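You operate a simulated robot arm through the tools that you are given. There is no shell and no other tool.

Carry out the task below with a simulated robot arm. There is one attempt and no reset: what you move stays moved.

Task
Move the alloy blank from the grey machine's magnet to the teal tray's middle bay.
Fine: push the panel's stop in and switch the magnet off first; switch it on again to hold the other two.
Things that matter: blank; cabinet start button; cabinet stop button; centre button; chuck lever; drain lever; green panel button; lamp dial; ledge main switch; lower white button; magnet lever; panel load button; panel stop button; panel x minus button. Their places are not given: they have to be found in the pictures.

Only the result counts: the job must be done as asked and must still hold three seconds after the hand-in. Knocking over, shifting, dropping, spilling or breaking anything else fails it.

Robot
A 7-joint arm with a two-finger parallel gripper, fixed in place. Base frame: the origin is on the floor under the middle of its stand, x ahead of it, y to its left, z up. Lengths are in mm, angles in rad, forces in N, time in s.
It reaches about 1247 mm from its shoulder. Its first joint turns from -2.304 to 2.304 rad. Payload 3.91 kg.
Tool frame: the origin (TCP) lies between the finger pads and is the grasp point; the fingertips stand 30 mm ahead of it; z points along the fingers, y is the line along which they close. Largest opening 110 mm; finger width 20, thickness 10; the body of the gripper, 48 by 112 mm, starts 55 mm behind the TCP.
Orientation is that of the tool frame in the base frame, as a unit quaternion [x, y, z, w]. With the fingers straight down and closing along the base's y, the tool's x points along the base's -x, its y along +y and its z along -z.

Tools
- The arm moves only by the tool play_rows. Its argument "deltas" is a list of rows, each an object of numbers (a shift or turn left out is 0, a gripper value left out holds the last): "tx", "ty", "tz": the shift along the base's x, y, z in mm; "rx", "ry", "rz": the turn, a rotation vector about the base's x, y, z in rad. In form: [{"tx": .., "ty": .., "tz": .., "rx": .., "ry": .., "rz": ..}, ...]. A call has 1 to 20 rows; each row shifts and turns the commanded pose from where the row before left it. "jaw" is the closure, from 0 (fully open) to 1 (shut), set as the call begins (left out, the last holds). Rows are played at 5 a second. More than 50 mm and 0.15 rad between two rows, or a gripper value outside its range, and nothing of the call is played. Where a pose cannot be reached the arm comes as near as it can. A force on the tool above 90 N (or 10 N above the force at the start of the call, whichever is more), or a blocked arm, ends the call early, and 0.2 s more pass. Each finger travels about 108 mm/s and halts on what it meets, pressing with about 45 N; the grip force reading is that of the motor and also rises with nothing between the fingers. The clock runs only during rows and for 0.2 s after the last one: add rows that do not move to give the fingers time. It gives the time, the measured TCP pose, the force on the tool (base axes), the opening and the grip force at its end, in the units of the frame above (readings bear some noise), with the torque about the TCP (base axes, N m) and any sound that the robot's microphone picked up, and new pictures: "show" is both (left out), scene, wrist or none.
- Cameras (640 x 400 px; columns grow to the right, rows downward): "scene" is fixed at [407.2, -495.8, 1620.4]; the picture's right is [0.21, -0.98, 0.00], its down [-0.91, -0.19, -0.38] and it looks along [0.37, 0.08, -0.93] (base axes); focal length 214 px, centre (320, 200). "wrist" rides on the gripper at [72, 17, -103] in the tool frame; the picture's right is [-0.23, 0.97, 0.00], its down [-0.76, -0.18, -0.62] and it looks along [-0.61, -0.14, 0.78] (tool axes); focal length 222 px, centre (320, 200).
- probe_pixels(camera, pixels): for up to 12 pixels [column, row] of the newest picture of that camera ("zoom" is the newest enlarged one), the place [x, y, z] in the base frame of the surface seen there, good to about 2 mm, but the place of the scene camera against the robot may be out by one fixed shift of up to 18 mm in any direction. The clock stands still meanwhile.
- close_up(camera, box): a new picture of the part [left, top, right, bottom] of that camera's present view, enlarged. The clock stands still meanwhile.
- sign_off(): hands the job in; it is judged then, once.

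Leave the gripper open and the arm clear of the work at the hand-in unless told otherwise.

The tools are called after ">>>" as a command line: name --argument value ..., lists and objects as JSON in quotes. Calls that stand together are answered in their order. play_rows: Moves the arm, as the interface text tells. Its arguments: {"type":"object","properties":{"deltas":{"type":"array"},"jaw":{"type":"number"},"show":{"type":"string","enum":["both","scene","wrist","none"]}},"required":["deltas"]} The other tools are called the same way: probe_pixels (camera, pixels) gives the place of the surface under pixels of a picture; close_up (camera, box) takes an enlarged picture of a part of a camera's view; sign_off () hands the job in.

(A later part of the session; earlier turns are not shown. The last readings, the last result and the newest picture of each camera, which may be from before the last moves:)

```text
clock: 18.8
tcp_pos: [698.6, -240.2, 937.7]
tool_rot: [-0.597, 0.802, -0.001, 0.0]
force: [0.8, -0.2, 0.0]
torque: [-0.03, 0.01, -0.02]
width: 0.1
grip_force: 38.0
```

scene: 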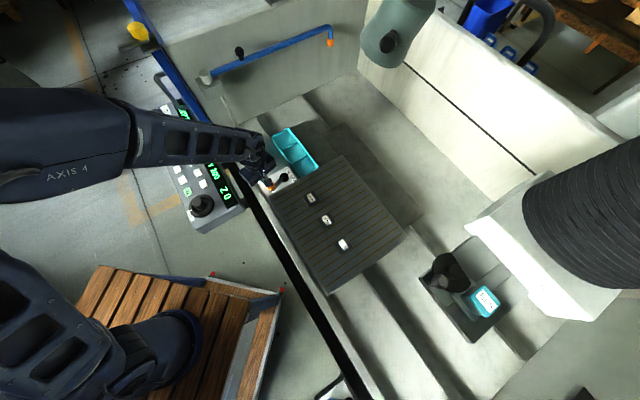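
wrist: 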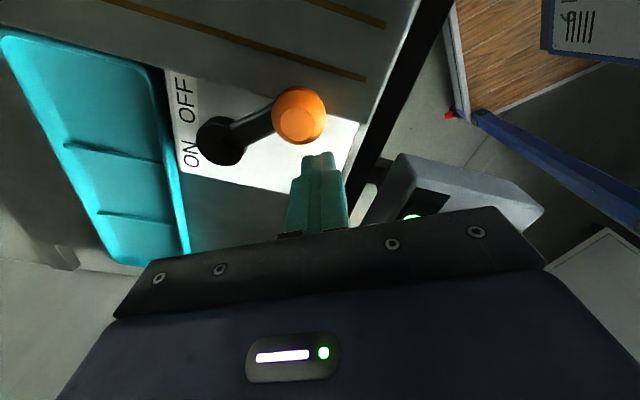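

The knob seems to have snapped ahead of the fingers to the OFF side. I enlarge and probe it.

>>> close_up --camera "wrist" --box '[150, 60, 370, 220]'

>>> probe_pixels --camera "wrist" --pixels '[[299, 125], [299, 118], [299, 105], [220, 143], [258, 128], [280, 110], [240, 60], [330, 90]]'

>>> close_up --camera "scene" --box '[230, 130, 330, 210]'

```text
2.50 times, centred on (260, 140) of wrist
```

zoom: 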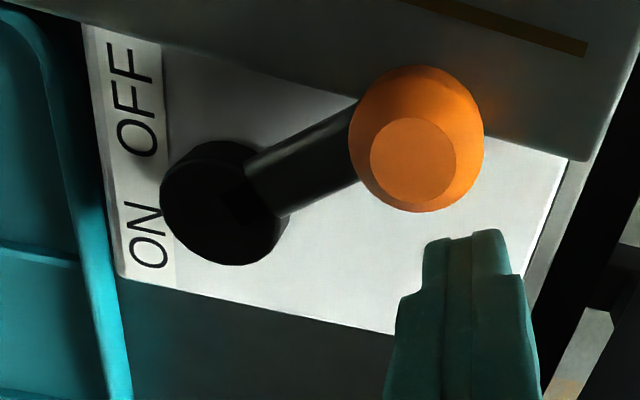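

```text
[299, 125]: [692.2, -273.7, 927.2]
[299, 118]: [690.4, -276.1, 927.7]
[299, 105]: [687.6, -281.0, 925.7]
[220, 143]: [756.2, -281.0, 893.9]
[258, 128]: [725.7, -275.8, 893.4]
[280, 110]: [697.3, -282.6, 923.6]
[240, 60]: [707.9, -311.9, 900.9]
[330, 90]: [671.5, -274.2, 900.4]
```

```text
5.00 times, centred on (280, 170) of scene
```

zoom: 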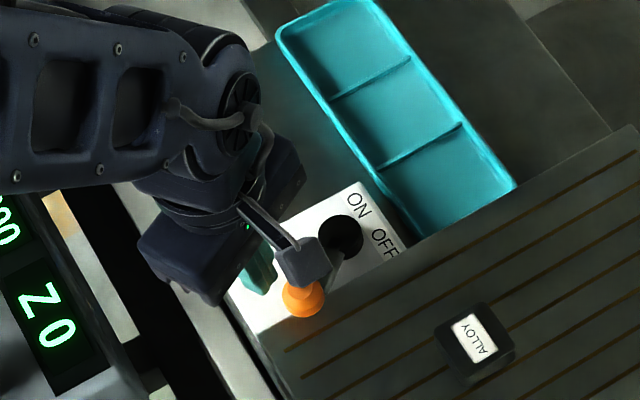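

The lever snapped over to the OFF side: knob now at about (692,-275), mirrored from where it was. I lift the hand, turn it to line up with the machine's 45° axes, open the fingers, and go above the ALLOY blank (677,-402) to look.

>>> play_rows --deltas '[{"tx": 3, "ty": 5, "tz": 10}, {"tz": 34}, {"tz": 34}, {"tz": 24}, {"tx": -5, "ty": -33.4, "rz": -0.099}, {"tx": -5, "ty": -33.4, "rz": -0.099}, {"tx": -5, "ty": -33.4, "rz": -0.099}, {"tx": -5, "ty": -33.4, "rz": -0.099}, {"tx": -5, "ty": -33.4, "rz": -0.099}, {"tz": -20}, {}]' --show "both"

```text
clock: 21.2
tcp_pos: [674.7, -402.8, 1020.3]
tool_rot: [-0.383, 0.924, 0.001, 0.0]
force: [0.3, -0.4, -0.5]
torque: [-0.03, -0.01, 0.01]
width: 0.0
grip_force: 37.2
```

scene: 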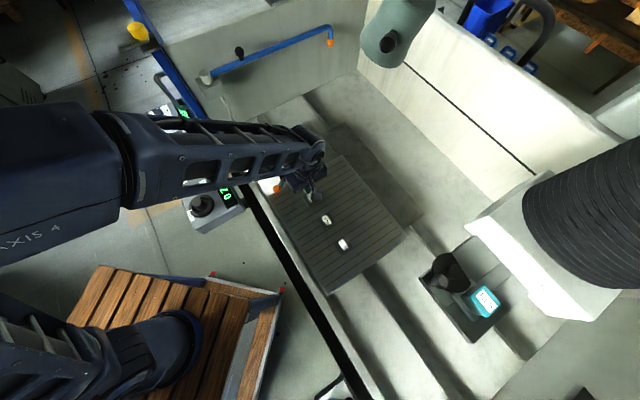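
wrist: 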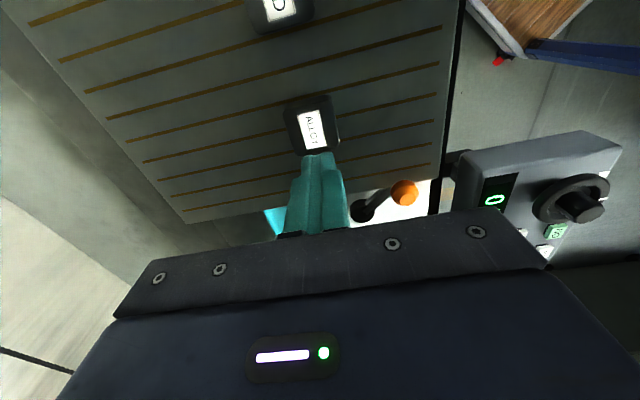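

The ALLOY blank is at wrist (313,130), lever at OFF side. I enlarge the blank and probe its edges to get its axis.

>>> close_up --camera "wrist" --box '[270, 85, 360, 160]'

>>> probe_pixels --camera "wrist" --pixels '[[292, 108], [329, 99], [335, 144], [296, 150], [313, 128], [60, 57], [440, 28], [186, 180], [420, 143], [280, 10], [440, 10], [440, 170]]'

```text
5.33 times, centred on (315, 122) of wrist
```

zoom: 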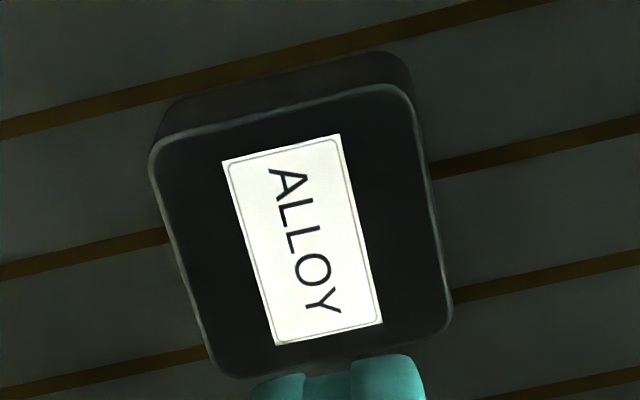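

```text
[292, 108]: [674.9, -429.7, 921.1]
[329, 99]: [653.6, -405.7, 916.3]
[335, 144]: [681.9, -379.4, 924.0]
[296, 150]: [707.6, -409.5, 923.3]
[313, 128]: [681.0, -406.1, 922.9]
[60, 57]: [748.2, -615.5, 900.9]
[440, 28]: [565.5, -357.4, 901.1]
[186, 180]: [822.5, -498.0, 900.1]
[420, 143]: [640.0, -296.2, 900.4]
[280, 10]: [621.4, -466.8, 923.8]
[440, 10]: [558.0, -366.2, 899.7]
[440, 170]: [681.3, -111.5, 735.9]
```

I probe the label's corners and the blank's edges in the newest zoom for the blank's centre and yaw.

>>> probe_pixels --camera "zoom" --pixels '[[228, 165], [338, 140], [378, 318], [278, 341], [190, 262], [428, 205], [275, 125], [240, 365], [440, 320], [165, 160], [385, 95], [60, 270]]'

>>> close_up --camera "wrist" --box '[80, 0, 460, 230]'

```text
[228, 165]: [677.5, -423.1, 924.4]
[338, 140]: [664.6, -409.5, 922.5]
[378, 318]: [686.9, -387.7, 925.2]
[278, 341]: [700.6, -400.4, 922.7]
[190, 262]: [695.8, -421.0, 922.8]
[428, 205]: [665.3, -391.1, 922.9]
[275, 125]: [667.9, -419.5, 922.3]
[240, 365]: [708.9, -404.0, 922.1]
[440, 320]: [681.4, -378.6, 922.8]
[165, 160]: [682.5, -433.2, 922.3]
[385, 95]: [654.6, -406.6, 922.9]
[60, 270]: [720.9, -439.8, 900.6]
```

```text
1.68 times, centred on (270, 115) of wrist
```

zoom: 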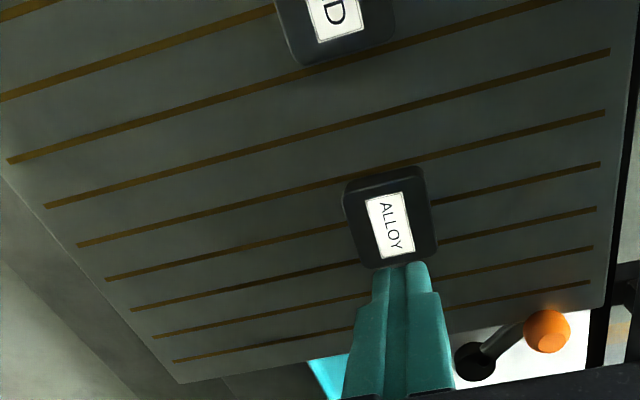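

The blank's centre is (682,-405.5), top z≈923, on table z≈901, yaw 45°, about 44 mm wide across the closing line. The hand's closing line already lies along the blank's side axis. I open the fingers, centre, and go down to tip height z≈905.

>>> play_rows --deltas '[{"tx": 4.6, "ty": -3.7}, {}, {}, {"tz": -25}, {"tz": -25}, {"tz": -15}, {}]' --jaw 0 --show "both"

```text
clock: 22.8
tcp_pos: [681.1, -404.0, 954.3]
tool_rot: [-0.383, 0.924, 0.0, 0.0]
force: [-0.4, -0.6, -0.7]
torque: [-0.02, -0.02, 0.01]
width: 110.1
grip_force: 0.0
```

scene: 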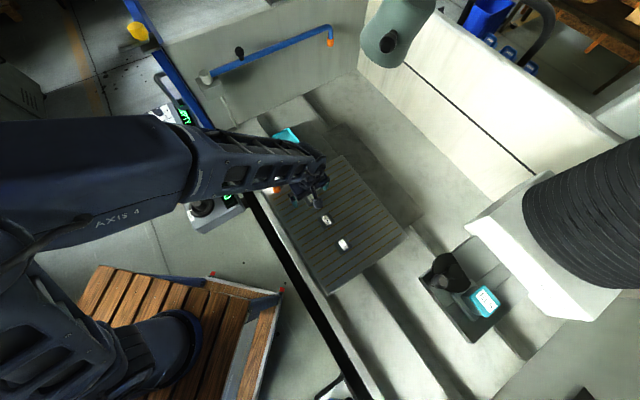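
wrist: 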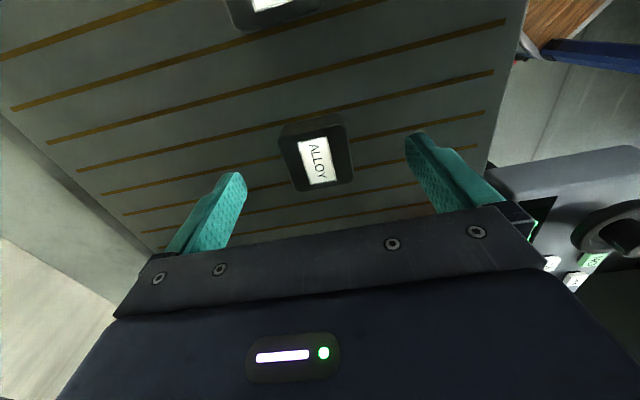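

The fingers straddle the blank with room. I go down 19 mm (tips at z≈905), then close and wait.

>>> play_rows --deltas '[{"tz": -10}, {"tz": -9}, {}]' --show "wrist"

```text
clock: 23.6
tcp_pos: [681.4, -404.8, 934.7]
tool_rot: [-0.383, 0.924, 0.0, 0.0]
force: [-0.4, 0.3, 0.7]
torque: [0.0, -0.02, -0.01]
width: 110.0
grip_force: 0.1
```

wrist: 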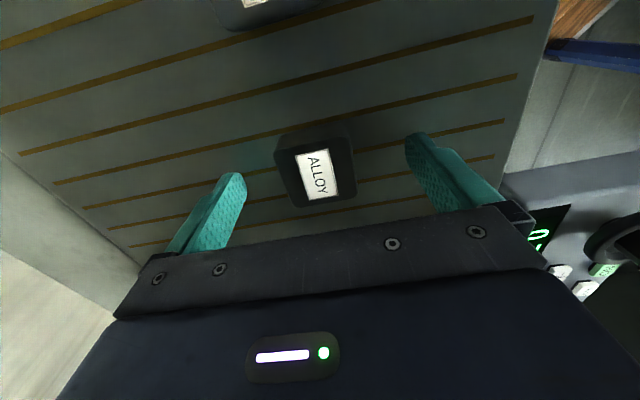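

Level is right and the blank sits between the fingers. I close.

>>> play_rows --deltas '[{}, {}, {}, {}]' --jaw 1 --show "wrist"

```text
clock: 24.6
tcp_pos: [681.9, -405.5, 935.5]
tool_rot: [-0.384, 0.923, 0.0, -0.001]
force: [1.4, -1.4, 1.2]
torque: [0.07, 0.06, 0.02]
width: 45.5
grip_force: 44.8
```

wrist: 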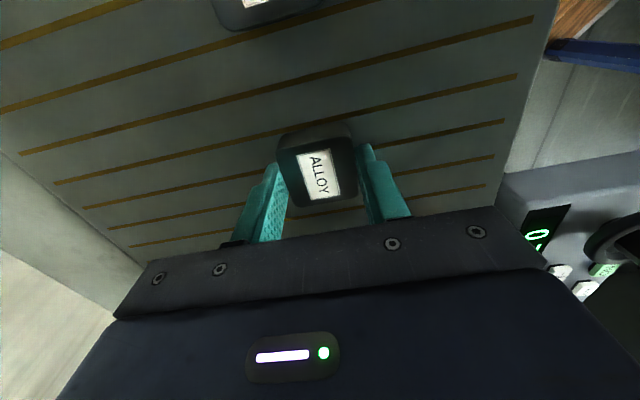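

Gripped at 45.5 mm with 45 N. I lift gently a few millimetres and read the force to be sure the magnet has let go.

>>> play_rows --deltas '[{"tz": 3}, {"tz": 4}, {}]' --show "wrist"

```text
clock: 25.4
tcp_pos: [681.2, -406.7, 942.3]
tool_rot: [-0.382, 0.924, 0.0, -0.001]
force: [-0.1, 1.1, -3.0]
torque: [0.02, 0.0, -0.01]
width: 45.5
grip_force: 44.9
```

wrist: 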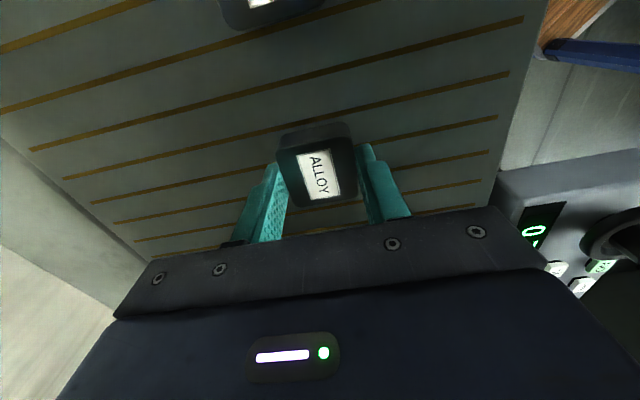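

Lifted with about 3 N of weight, so the magnet is off. I raise the blank to z≈1030 and carry it above the tray's middle bay at about (904,-282).

>>> play_rows --deltas '[{"tz": 22}, {"tz": 33}, {"tz": 33}, {"tx": 31.9, "ty": 17.6}, {"tx": 31.9, "ty": 17.6}, {"tx": 31.9, "ty": 17.6}, {"tx": 31.9, "ty": 17.6}, {"tx": 31.9, "ty": 17.6}, {"tx": 31.9, "ty": 17.6}, {"tx": 30, "ty": 17}, {}]' --show "both"

```text
clock: 27.8
tcp_pos: [902.6, -282.9, 1030.3]
tool_rot: [-0.383, 0.924, 0.0, -0.001]
force: [-0.7, 0.0, -3.2]
torque: [-0.02, -0.02, 0.01]
width: 45.6
grip_force: 44.7
```

scene: 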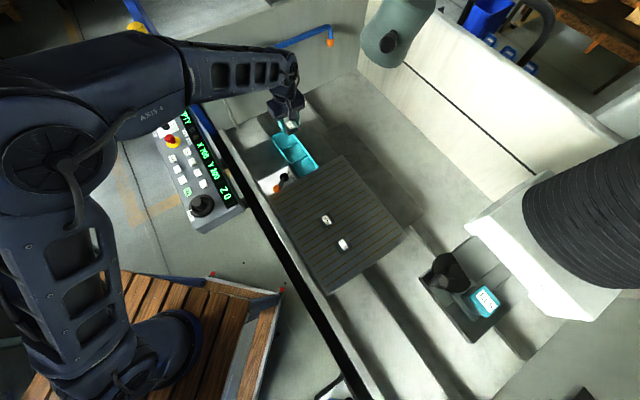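
wrist: 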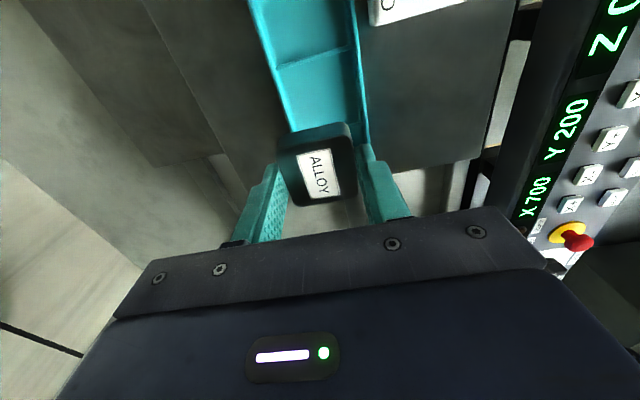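

I see the tray running up the wrist picture with a divider at (315,57); another seems hidden by the blank. I enlarge and probe the tray.

>>> close_up --camera "wrist" --box '[220, 0, 420, 170]'

>>> probe_pixels --camera "wrist" --pixels '[[280, 66], [347, 47], [258, 15], [290, 118], [360, 90], [315, 90], [310, 30], [365, 135], [291, 130], [375, 30], [330, 115], [300, 120]]'

>>> close_up --camera "scene" --box '[250, 100, 340, 190]'

```text
2.35 times, centred on (320, 85) of wrist
```

zoom: 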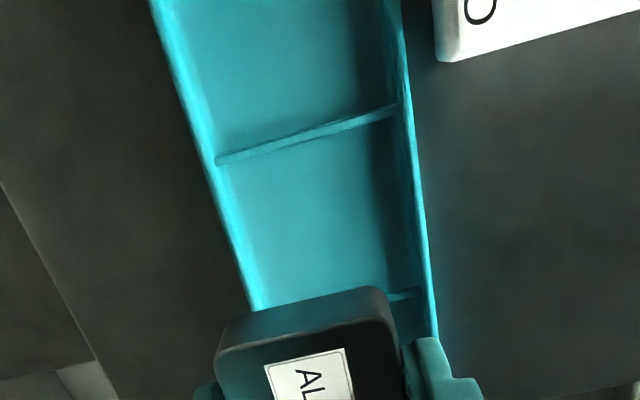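

```text
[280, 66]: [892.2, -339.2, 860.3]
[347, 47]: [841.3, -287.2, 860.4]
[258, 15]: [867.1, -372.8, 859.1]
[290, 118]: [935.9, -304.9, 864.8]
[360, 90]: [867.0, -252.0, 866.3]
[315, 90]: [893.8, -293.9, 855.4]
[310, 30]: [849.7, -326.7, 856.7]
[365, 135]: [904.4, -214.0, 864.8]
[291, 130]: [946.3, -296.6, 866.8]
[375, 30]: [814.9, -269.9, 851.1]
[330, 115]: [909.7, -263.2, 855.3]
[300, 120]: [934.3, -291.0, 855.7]
```

```text
4.44 times, centred on (295, 145) of scene
```

zoom: 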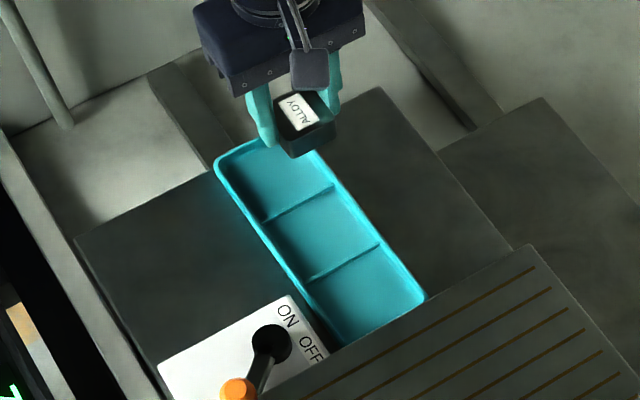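

The first divider's middle is at about (867,-313), the tray's floor z≈855.5, dividers z≈860, rims z≈866. I probe the second divider, visible to the right of the blank at wrist (356,124), and both dividers' ends in the scene zoom.

>>> probe_pixels --camera "wrist" --pixels '[[355, 124.5], [353, 125], [357, 124], [355, 122], [355, 127], [350, 116]]'

>>> probe_pixels --camera "zoom" --pixels '[[265, 221], [333, 186], [309, 280], [376, 244], [320, 233], [219, 168], [336, 345], [424, 297]]'

```text
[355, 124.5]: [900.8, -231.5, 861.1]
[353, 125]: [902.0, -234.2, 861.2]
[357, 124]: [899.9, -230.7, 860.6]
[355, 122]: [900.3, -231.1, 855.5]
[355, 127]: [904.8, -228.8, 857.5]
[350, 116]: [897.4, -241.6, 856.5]
```

```text
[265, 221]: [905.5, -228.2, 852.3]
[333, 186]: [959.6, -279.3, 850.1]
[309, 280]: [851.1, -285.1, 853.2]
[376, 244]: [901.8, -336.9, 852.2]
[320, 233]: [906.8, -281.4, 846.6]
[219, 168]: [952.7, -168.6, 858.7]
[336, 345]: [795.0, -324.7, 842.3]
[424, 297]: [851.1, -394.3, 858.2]
```

The second divider lies at s≈473 and the first at s≈391 along the tray, so the middle bay's centre is (895.4,-284.5). The bay is about 80 mm long along the tray but only 73 mm across, so opening across would be tight. I turn the hand by −90° so the fingers open along the tray, and centre over the bay.

>>> play_rows --deltas '[{"tx": -2, "ty": -0.4, "rz": -0.1428}, {"tx": -2, "ty": -0.4, "rz": -0.1428}, {"tx": -2, "ty": -0.4, "rz": -0.1428}, {"tx": -2, "ty": -0.4, "rz": -0.1428}, {"rz": -0.1428}, {"rz": -0.1428}, {"rz": -0.1428}, {"rz": -0.1428}, {"rz": -0.1428}, {"rz": -0.1428}, {"rz": -0.1428}, {}]' --show "both"

```text
clock: 30.4
tcp_pos: [895.4, -286.2, 1031.0]
tool_rot: [0.383, 0.924, 0.0, 0.0]
force: [0.3, 0.0, -2.1]
torque: [0.02, -0.02, 0.03]
width: 45.4
grip_force: 45.0
```

scene: 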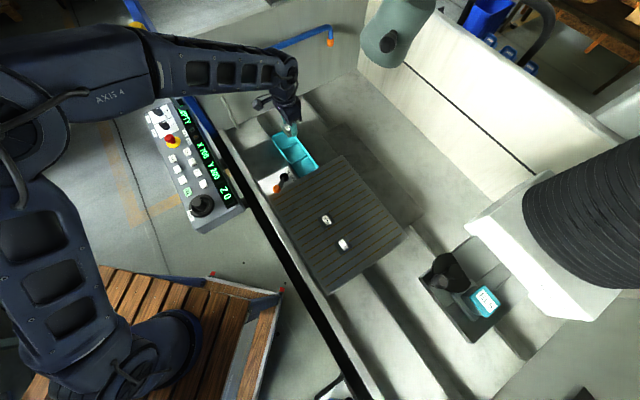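
wrist: 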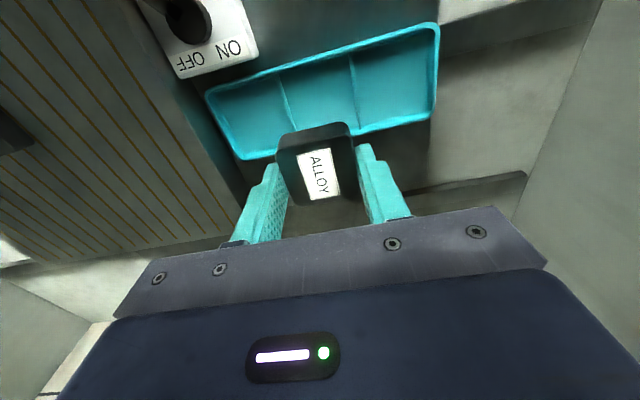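

The whole tray is visible now, with dividers at wrist (287,105) and (354,80). I probe them again to refine the middle bay's centre.

>>> close_up --camera "wrist" --box '[190, 10, 450, 210]'

>>> probe_pixels --camera "wrist" --pixels '[[280, 80], [287, 110], [290, 125], [349, 58], [354, 85], [358, 115], [318, 90], [240, 75], [320, 58], [245, 155], [365, 130], [436, 70]]'

```text
2.00 times, centred on (320, 110) of wrist
```

zoom: 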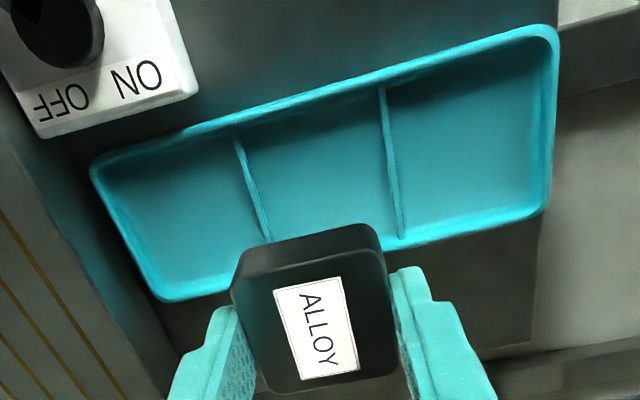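

```text
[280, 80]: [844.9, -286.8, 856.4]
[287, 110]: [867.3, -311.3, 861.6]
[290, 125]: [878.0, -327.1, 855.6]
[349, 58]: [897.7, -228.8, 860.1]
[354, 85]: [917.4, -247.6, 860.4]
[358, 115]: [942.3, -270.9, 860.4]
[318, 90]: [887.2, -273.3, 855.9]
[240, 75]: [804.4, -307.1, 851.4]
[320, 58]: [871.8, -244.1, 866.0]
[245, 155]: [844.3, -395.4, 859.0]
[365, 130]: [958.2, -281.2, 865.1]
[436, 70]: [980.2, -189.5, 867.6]
```

The bay centre comes out at (895.6,-283.2), within 1–2 mm of the hand. I lower to about 10 mm above the floor (TCP z≈900) and check.

>>> play_rows --deltas '[{"ty": 1, "tz": -35}, {"tz": -35}, {"tz": -30}, {"tz": -20}, {"tz": -10}, {}]' --show "both"

```text
clock: 31.8
tcp_pos: [895.2, -284.7, 900.6]
tool_rot: [0.383, 0.924, 0.0, 0.0]
force: [0.7, 0.6, -4.2]
torque: [-0.03, -0.01, -0.01]
width: 45.4
grip_force: 45.2
```

scene: 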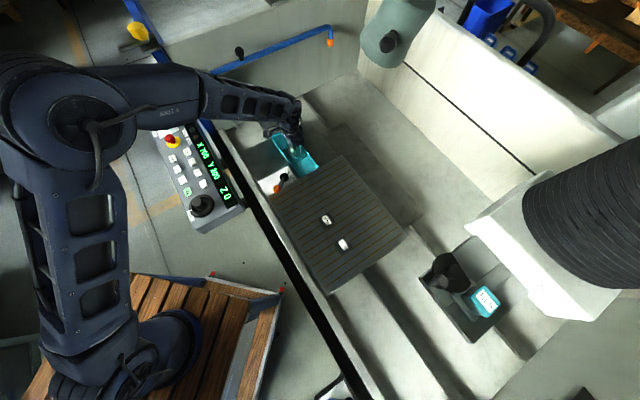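
wrist: 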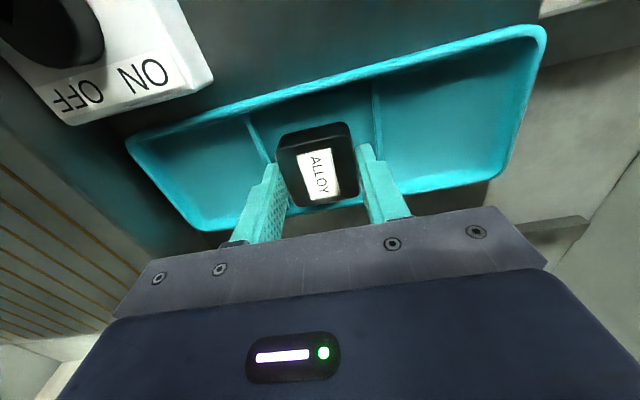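

The blank is over the middle bay. I enlarge and probe the label and the dividers once more before the last centimetre.

>>> close_up --camera "wrist" --box '[230, 80, 410, 220]'

>>> probe_pixels --camera "wrist" --pixels '[[302, 152], [330, 148], [340, 194], [309, 199], [319, 172], [254, 135], [377, 110], [265, 153], [379, 140], [310, 88], [300, 208]]'

```text
2.86 times, centred on (320, 150) of wrist
```

zoom: 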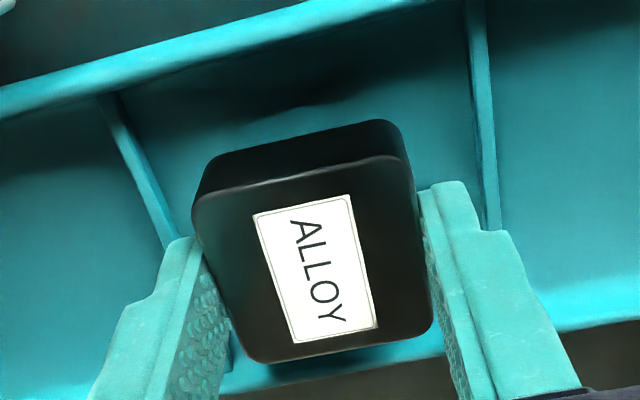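

```text
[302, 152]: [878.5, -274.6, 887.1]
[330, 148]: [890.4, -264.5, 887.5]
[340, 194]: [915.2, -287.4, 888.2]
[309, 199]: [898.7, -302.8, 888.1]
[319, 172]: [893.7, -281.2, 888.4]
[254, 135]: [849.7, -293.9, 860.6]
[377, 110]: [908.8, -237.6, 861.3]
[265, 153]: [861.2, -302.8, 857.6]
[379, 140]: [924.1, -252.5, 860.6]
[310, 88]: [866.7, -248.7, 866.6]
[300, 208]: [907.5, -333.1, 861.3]
```

The label's centre is (895.7,-282.3), centred in the bay. I lower 8 mm, then in 1 mm steps.

>>> play_rows --deltas '[{"tz": -5}, {"tz": -3}, {"tz": -1}, {}]' --show "none"

```text
clock: 32.8
tcp_pos: [896.9, -283.8, 891.1]
tool_rot: [0.383, 0.924, 0.0, 0.0]
force: [1.1, -0.7, -3.1]
torque: [0.01, 0.01, -0.01]
width: 45.5
grip_force: 44.8
```

Still hanging free (−3 N). I go 1 mm lower twice.

>>> play_rows --deltas '[{"tz": -1}, {}]' --show "none"

>>> play_rows --deltas '[{"tz": -0.7}, {}]' --show "wrist"

```text
clock: 33.4
tcp_pos: [895.4, -284.0, 890.6]
tool_rot: [0.382, 0.924, 0.0, 0.0]
force: [-0.5, 0.3, -1.9]
torque: [0.07, 0.0, 0.0]
width: 45.5
grip_force: 44.7
```

```text
clock: 34.0
tcp_pos: [895.4, -284.8, 889.9]
tool_rot: [0.382, 0.924, 0.0, 0.001]
force: [-1.1, 0.6, 4.4]
torque: [0.09, 0.08, -0.01]
width: 45.4
grip_force: 44.9
```

wrist: 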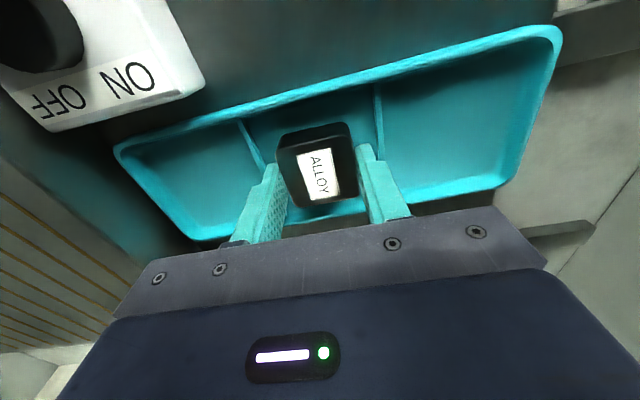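

Contact: force is now +4.4 N, so the blank is on the tray's floor. I open just a few millimetres per side (about 54 mm), so the fingers stay clear of the dividers.

>>> play_rows --deltas '[{}, {}]' --jaw 0.51 --show "wrist"

```text
clock: 34.6
tcp_pos: [895.8, -283.8, 889.2]
tool_rot: [0.382, 0.924, -0.001, -0.001]
force: [-0.5, -0.2, 0.1]
torque: [-0.02, 0.01, -0.01]
width: 54.1
grip_force: 0.0
```

wrist: 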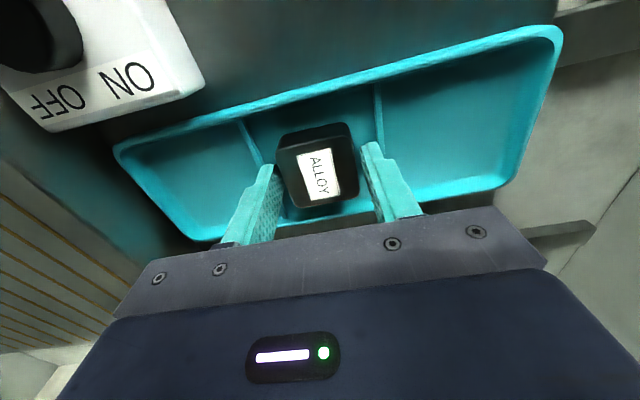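

The blank is released (54 mm, no force). I lift straight up, slowly at first.

>>> play_rows --deltas '[{"tz": 5}, {"tz": 12}, {"tz": 25}, {"tz": 35}, {"tz": 35}, {"tz": 30}, {}]' --show "both"

```text
clock: 36.2
tcp_pos: [895.1, -283.2, 1032.3]
tool_rot: [0.383, 0.924, 0.0, -0.001]
force: [-0.8, -0.5, 0.8]
torque: [0.02, -0.03, -0.03]
width: 53.7
grip_force: 0.1
```

scene: 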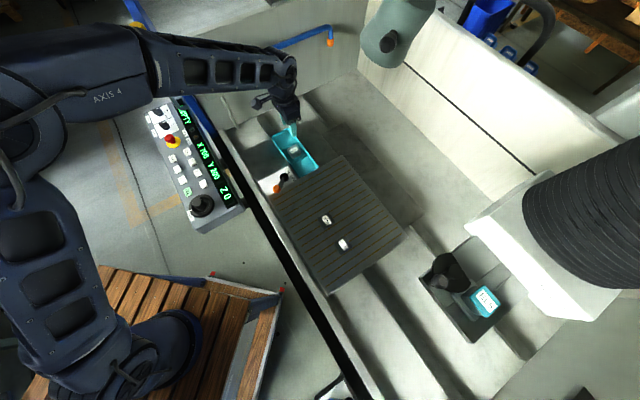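
wrist: 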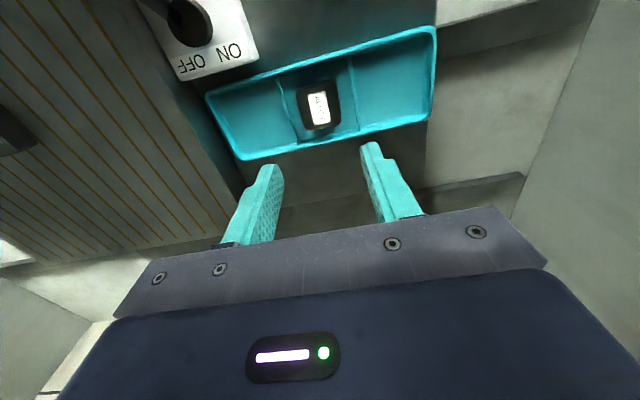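

The ALLOY blank lies in the middle bay. Now to switch the magnet on again: I close the fingers, turn the hand to +1.5 rad and go behind the knob on its table side, at about (690,-322), still high, to look.

>>> play_rows --deltas '[{"tx": -12.85, "ty": -2.4, "rz": 0.1428}, {"tx": -12.85, "ty": -2.4, "rz": 0.1428}, {"tx": -12.85, "ty": -2.4, "rz": 0.1428}, {"tx": -12.85, "ty": -2.4, "rz": 0.1428}, {"tx": -12.85, "ty": -2.4, "rz": 0.1428}, {"tx": -12.85, "ty": -2.4, "rz": 0.1428}, {"tx": -12.85, "ty": -2.4, "rz": 0.1428}, {"tx": -12.85, "ty": -2.4, "rz": 0.1428}, {"tx": -12.85, "ty": -2.4, "rz": 0.1428}, {"tx": -12.85, "ty": -2.4, "rz": 0.1428}, {"tx": -12.85, "ty": -2.4, "rz": 0.1428}, {"tx": -12.85, "ty": -2.4, "rz": 0.1428}, {"tx": -12.85, "ty": -2.4, "rz": 0.1428}, {"tx": -12.85, "ty": -2.4, "rz": 0.1428}, {"tx": -12.85, "ty": -2.4, "rz": 0.1428}, {"tx": -12.85, "ty": -2.4, "rz": 0.1428}, {}]' --jaw 1 --show "both"

```text
clock: 39.8
tcp_pos: [691.0, -323.2, 1032.5]
tool_rot: [-0.682, 0.732, 0.0, 0.0]
force: [0.5, -0.5, -0.1]
torque: [-0.03, 0.03, 0.01]
width: 0.2
grip_force: 37.7
```

scene: 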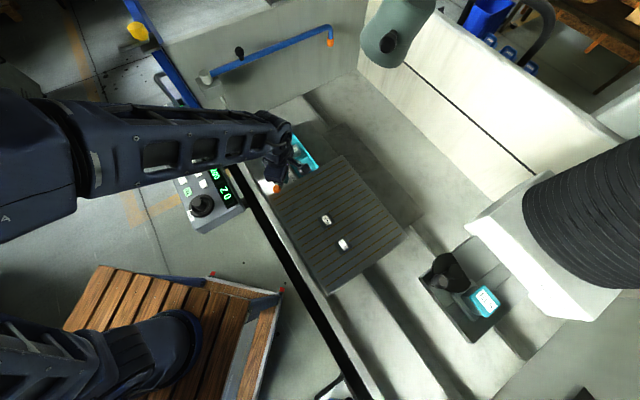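
wrist: 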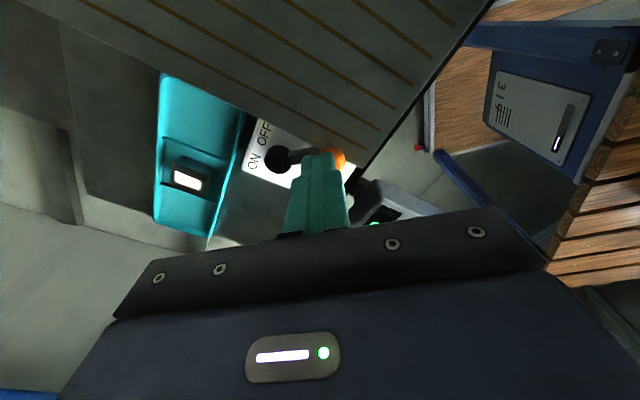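

The lever: hub at wrist (279,158), knob partly behind the fingertips at (337,157). I probe and enlarge it.

>>> close_up --camera "wrist" --box '[230, 100, 400, 210]'

>>> probe_pixels --camera "wrist" --pixels '[[337, 152], [341, 160], [332, 151], [344, 157], [279, 160], [300, 155], [330, 120]]'

```text
3.64 times, centred on (315, 155) of wrist
```

zoom: 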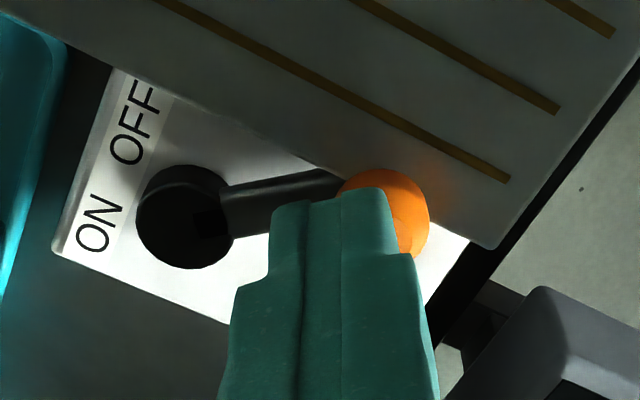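

```text
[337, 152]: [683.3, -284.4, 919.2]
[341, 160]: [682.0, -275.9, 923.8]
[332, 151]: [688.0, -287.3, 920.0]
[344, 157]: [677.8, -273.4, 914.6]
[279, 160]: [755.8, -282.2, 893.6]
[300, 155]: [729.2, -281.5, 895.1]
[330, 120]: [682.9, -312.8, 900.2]
```

The knob is at (692,-274) as expected; the closed fingers at (690,-322) have 23 mm of room. I lower to tip height z≈907 (table is z≈901).

>>> play_rows --deltas '[{"tz": -35}, {"tz": -35}, {"tz": -20}, {"tz": -4.5}, {}]' --show "wrist"

```text
clock: 41.0
tcp_pos: [690.1, -322.1, 935.4]
tool_rot: [-0.681, 0.732, 0.0, 0.0]
force: [0.7, -0.5, 0.4]
torque: [-0.02, -0.03, 0.01]
width: 0.1
grip_force: 37.7
```

wrist: 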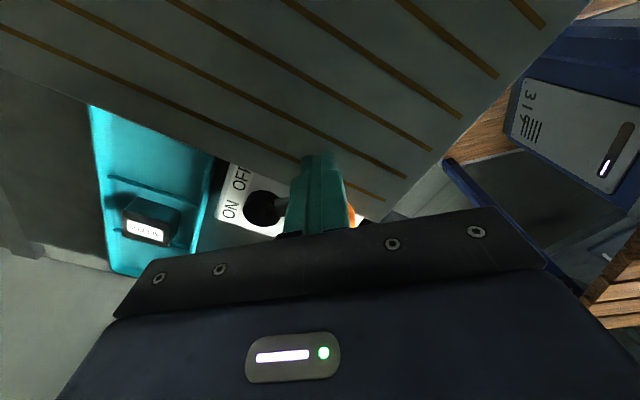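

Tips are near z≈905.5, clear of the table. I raise 1 mm, close the gap in +y and start pushing the knob along the arc back toward ON.

>>> play_rows --deltas '[{"tx": 0.8, "ty": 11, "tz": 1}, {"tx": 0.8, "ty": 11}, {"tx": -1.3, "ty": 7.4, "rz": -0.1}, {"tx": -1.3, "ty": 7.5, "rz": -0.1}, {"tx": -0.4, "ty": 9, "rz": -0.131}, {"tx": 0.8, "ty": 8.9, "rz": -0.131}]' --show "both"

```text
clock: 42.4
tcp_pos: [691.4, -268.4, 937.9]
tool_rot: [-0.495, 0.869, 0.0, 0.001]
force: [0.1, -1.8, -0.1]
torque: [-0.05, -0.02, 0.04]
width: 0.1
grip_force: 37.8
```

scene: 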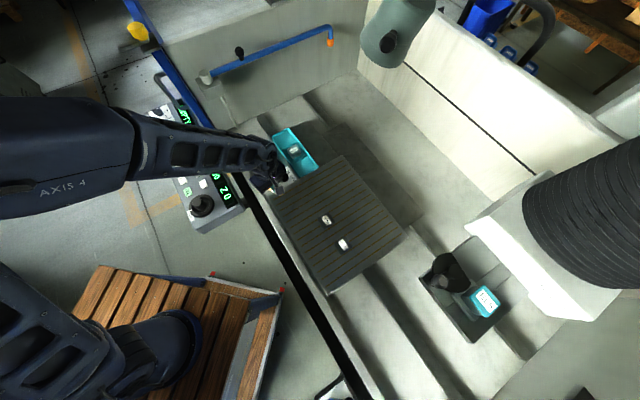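
wrist: 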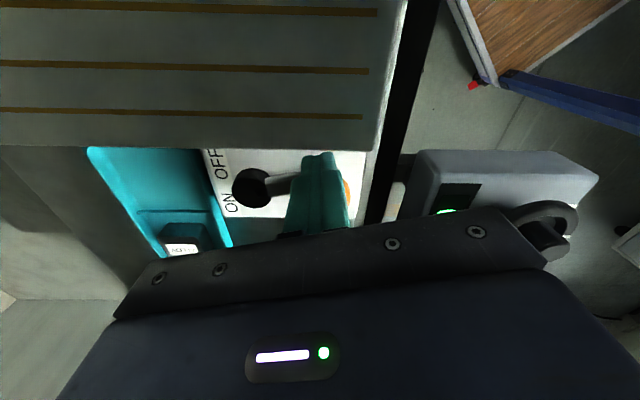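

The knob is following. I continue along the arc past the middle.

>>> play_rows --deltas '[{"tx": 1.9, "ty": 8.8, "rz": -0.131}, {"tx": 3.1, "ty": 8.5, "rz": -0.131}, {"tx": 4.1, "ty": 8, "rz": -0.131}, {"tx": 5.1, "ty": 7.3, "rz": -0.131}]' --show "both"

```text
clock: 43.4
tcp_pos: [704.5, -236.9, 936.6]
tool_rot: [-0.253, 0.968, 0.001, 0.0]
force: [0.3, -0.6, 0.5]
torque: [0.01, 0.0, 0.03]
width: 0.0
grip_force: 37.5
```

scene: 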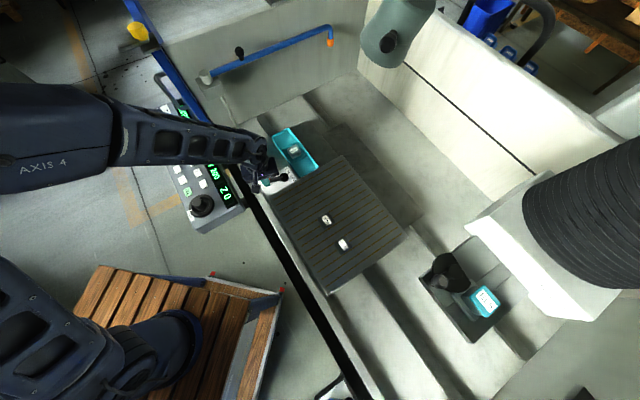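
wrist: 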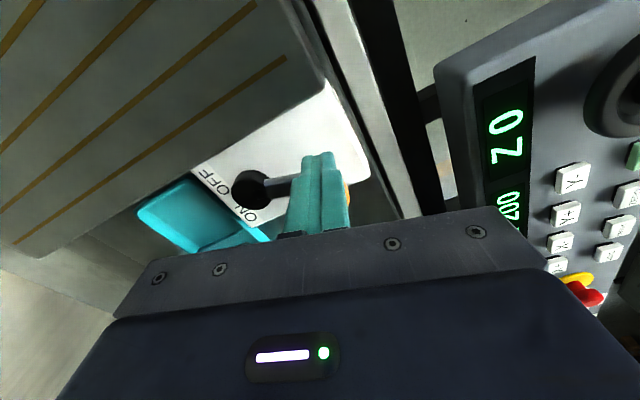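

Past the middle now. I continue the last part in smaller steps, watching the force near the ON stop.

>>> play_rows --deltas '[{"tx": 3, "ty": 3.4, "rz": -0.065}, {"tx": 3.1, "ty": 3.3, "rz": -0.065}, {"tx": 3.4, "ty": 2.9, "rz": -0.065}, {"tx": 3.5, "ty": 2.8, "rz": -0.065}]' --show "both"

```text
clock: 44.4
tcp_pos: [718.9, -222.8, 937.9]
tool_rot: [-0.126, 0.992, 0.0, 0.001]
force: [0.7, 0.0, -0.2]
torque: [0.02, 0.0, 0.01]
width: 0.0
grip_force: 37.8
```

scene: 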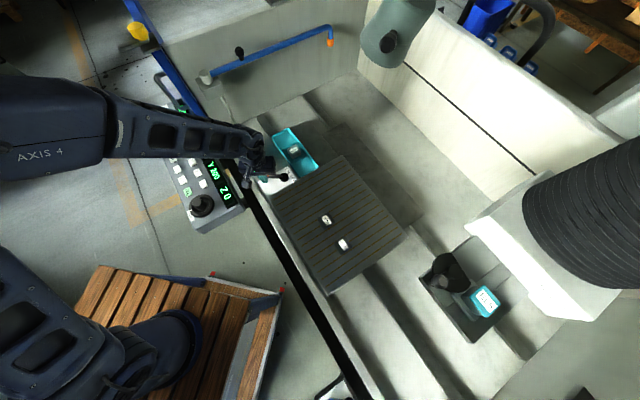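
wrist: 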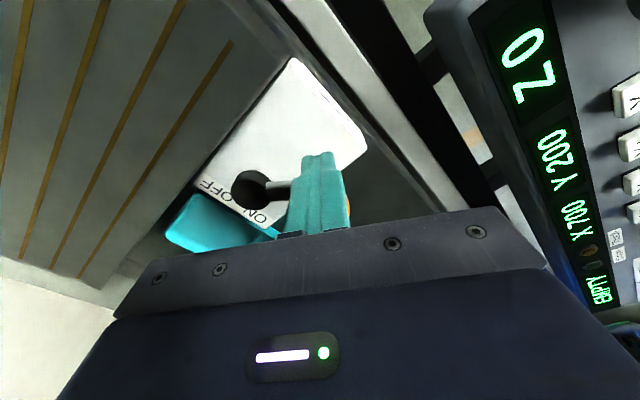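

I check in the scene whether the lever has snapped to ON yet.

>>> close_up --camera "scene" --box '[240, 150, 310, 200]'

>>> close_up --camera "wrist" --box '[200, 120, 400, 240]'

>>> probe_pixels --camera "wrist" --pixels '[[250, 190], [275, 193], [285, 192], [348, 205], [346, 200]]'

```text
8.00 times, centred on (275, 175) of scene
```

zoom: 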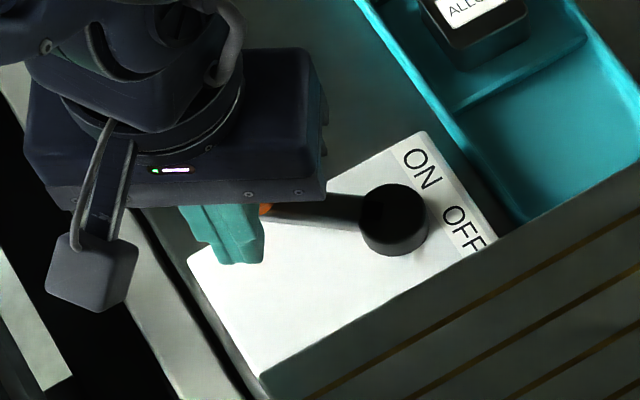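

```text
3.20 times, centred on (300, 180) of wrist
```

zoom: 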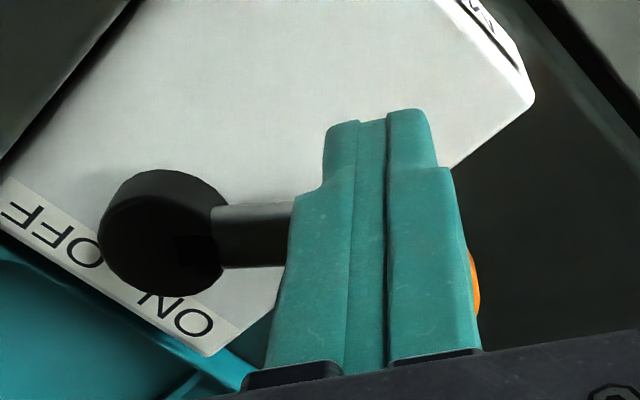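

```text
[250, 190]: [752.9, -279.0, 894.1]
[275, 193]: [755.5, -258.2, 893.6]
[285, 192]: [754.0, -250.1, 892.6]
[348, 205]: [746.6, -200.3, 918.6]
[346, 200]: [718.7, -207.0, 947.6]
```

The arm looks almost at its original ON angle. I push 5 mm more along the arc, then back off and up to look.

>>> play_rows --deltas '[{"tx": 2.5, "ty": 1.8, "rz": -0.04}, {"tx": 2.5, "ty": 1.6, "rz": -0.04}, {}]' --show "none"

>>> play_rows --deltas '[{"tx": -12, "ty": -2}, {"tx": -12, "ty": -2}, {"tz": 30}, {"tz": 35}, {"tx": -15, "tz": 30}, {}]' --show "both"

```text
clock: 45.2
tcp_pos: [721.8, -219.4, 938.4]
tool_rot: [-0.087, 0.996, 0.0, 0.0]
force: [0.0, 0.9, 0.6]
torque: [-0.02, 0.02, 0.02]
width: 0.0
grip_force: 38.0
```

```text
clock: 46.6
tcp_pos: [681.9, -225.3, 1033.2]
tool_rot: [-0.087, 0.996, 0.001, 0.0]
force: [0.0, 0.2, -0.5]
torque: [0.01, 0.02, 0.02]
width: 0.0
grip_force: 37.7
```

scene: 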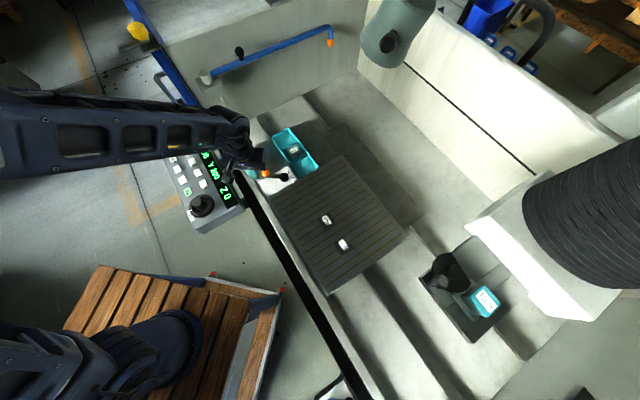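
wrist: 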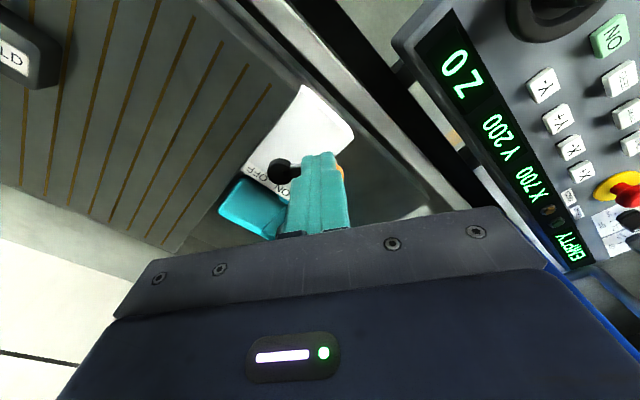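

The fingers hide the knob. I open them and back away to about (610,-180,1075) for a clear look at the lever, tray and table.

>>> play_rows --deltas '[{"tx": -20, "ty": 10, "tz": 15, "rz": -0.06}, {"tx": -25, "ty": 15, "tz": 15, "rz": -0.06}, {"tx": -25, "ty": 20, "tz": 15, "rz": -0.06}, {}]' --jaw 0 --show "both"

```text
clock: 47.6
tcp_pos: [613.7, -178.9, 1077.0]
tool_rot: [0.004, 1.0, 0.0, 0.0]
force: [-0.5, 0.3, 0.3]
torque: [-0.02, 0.03, 0.03]
width: 110.3
grip_force: 0.0
```

scene: 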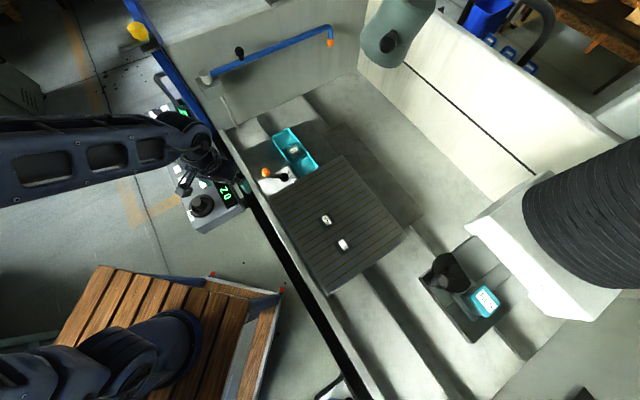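
wrist: 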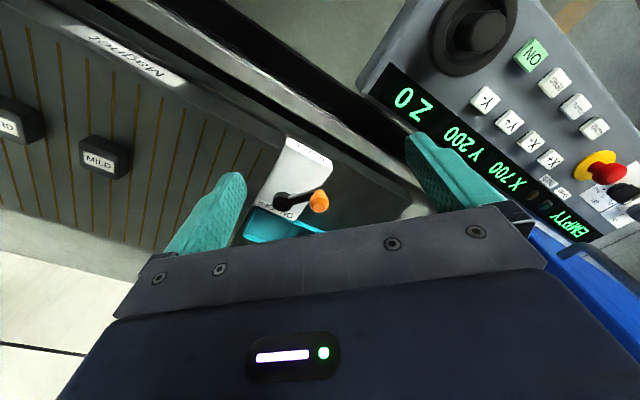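

>>> close_up --camera "scene" --box '[252, 160, 300, 190]'

>>> close_up --camera "scene" --box '[250, 110, 370, 270]'

>>> close_up --camera "wrist" --box '[480, 110, 640, 250]'

>>> close_up --camera "wrist" --box '[240, 130, 360, 240]'

>>> probe_pixels --camera "scene" --pixels '[[285.2, 176], [266, 172], [266, 169], [275, 176], [326, 219], [344, 244]]'

```text
13.33 times, centred on (276, 175) of scene
```

zoom: 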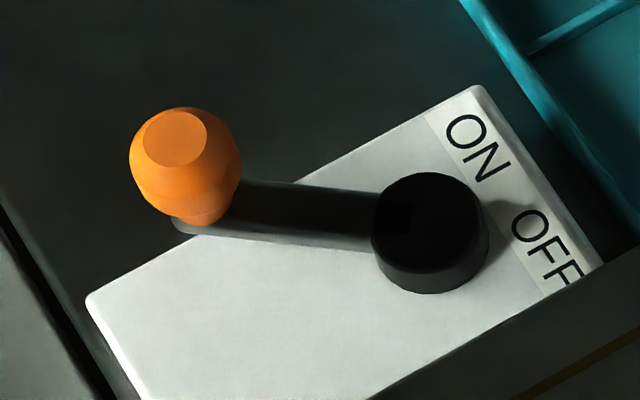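

```text
2.50 times, centred on (310, 190) of scene
```

zoom: 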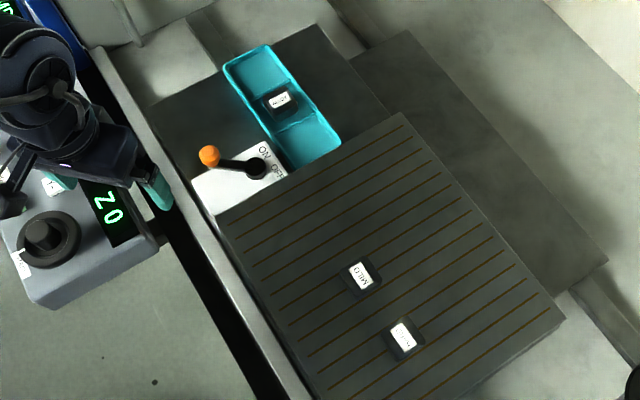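

```text
2.86 times, centred on (560, 180) of wrist
```

zoom: 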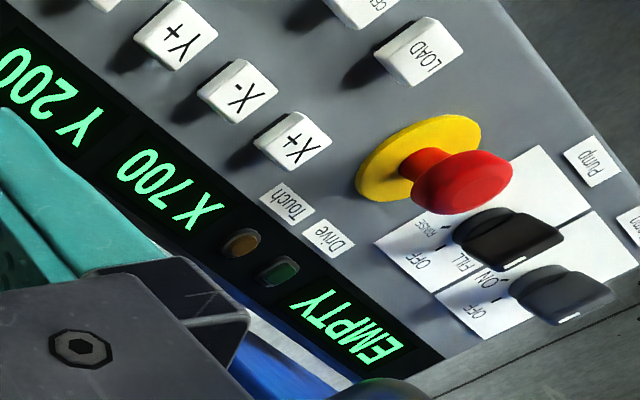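

```text
3.64 times, centred on (300, 185) of wrist
```

zoom: 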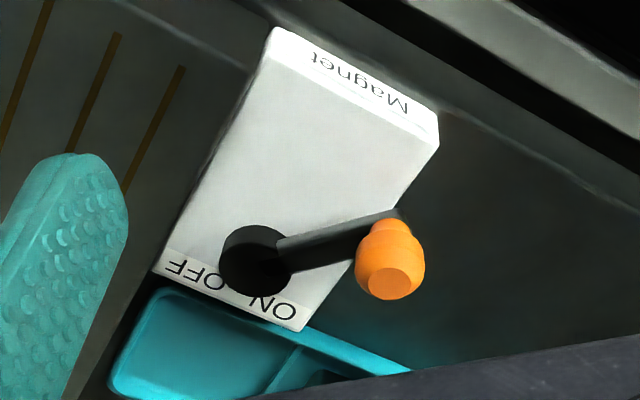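

```text
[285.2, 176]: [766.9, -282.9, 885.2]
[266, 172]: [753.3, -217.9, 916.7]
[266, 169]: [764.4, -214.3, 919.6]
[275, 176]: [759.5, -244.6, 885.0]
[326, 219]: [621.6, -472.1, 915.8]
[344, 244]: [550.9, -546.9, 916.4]
```

The lever is pixel-for-pixel back in its original ON place, the Drive lamp is dark and the stop is in. I check that MILD and HARD have not moved against the first pictures, and the blank in its bay.

>>> close_up --camera "scene" --box '[310, 209, 342, 229]'

>>> close_up --camera "scene" --box '[328, 234, 360, 254]'

>>> close_up --camera "scene" --box '[250, 120, 330, 190]'

>>> close_up --camera "wrist" --box '[360, 0, 640, 130]'

```text
16.00 times, centred on (326, 219) of scene
```

zoom: 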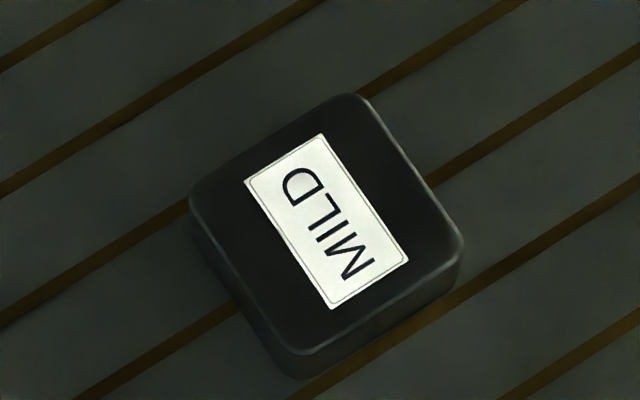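

```text
16.00 times, centred on (344, 244) of scene
```

zoom: 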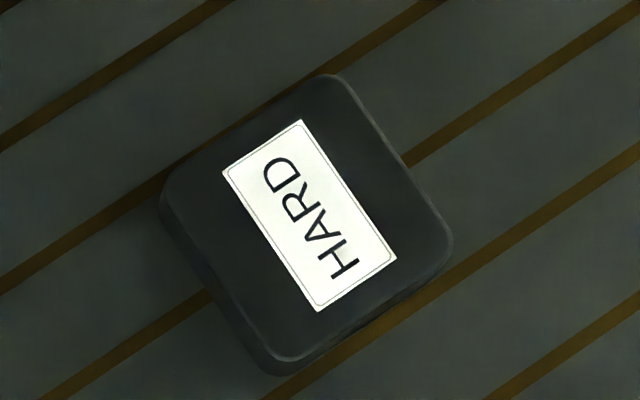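

```text
5.71 times, centred on (290, 155) of scene
```

zoom: 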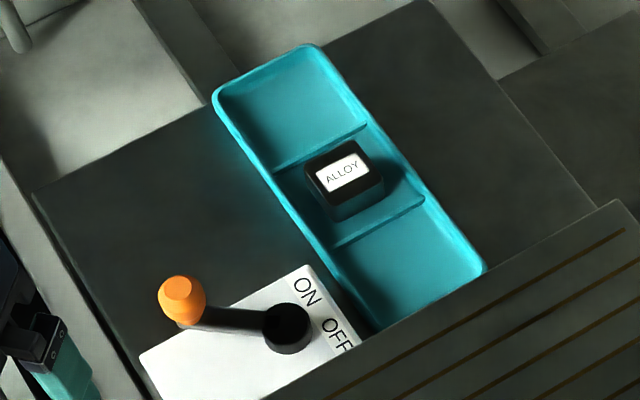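

```text
2.29 times, centred on (500, 65) of wrist
```

zoom: 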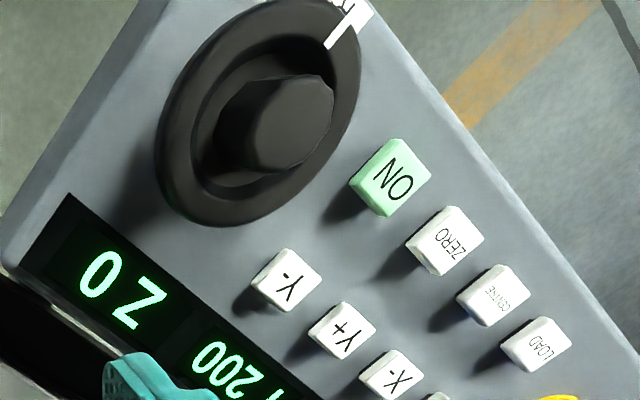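

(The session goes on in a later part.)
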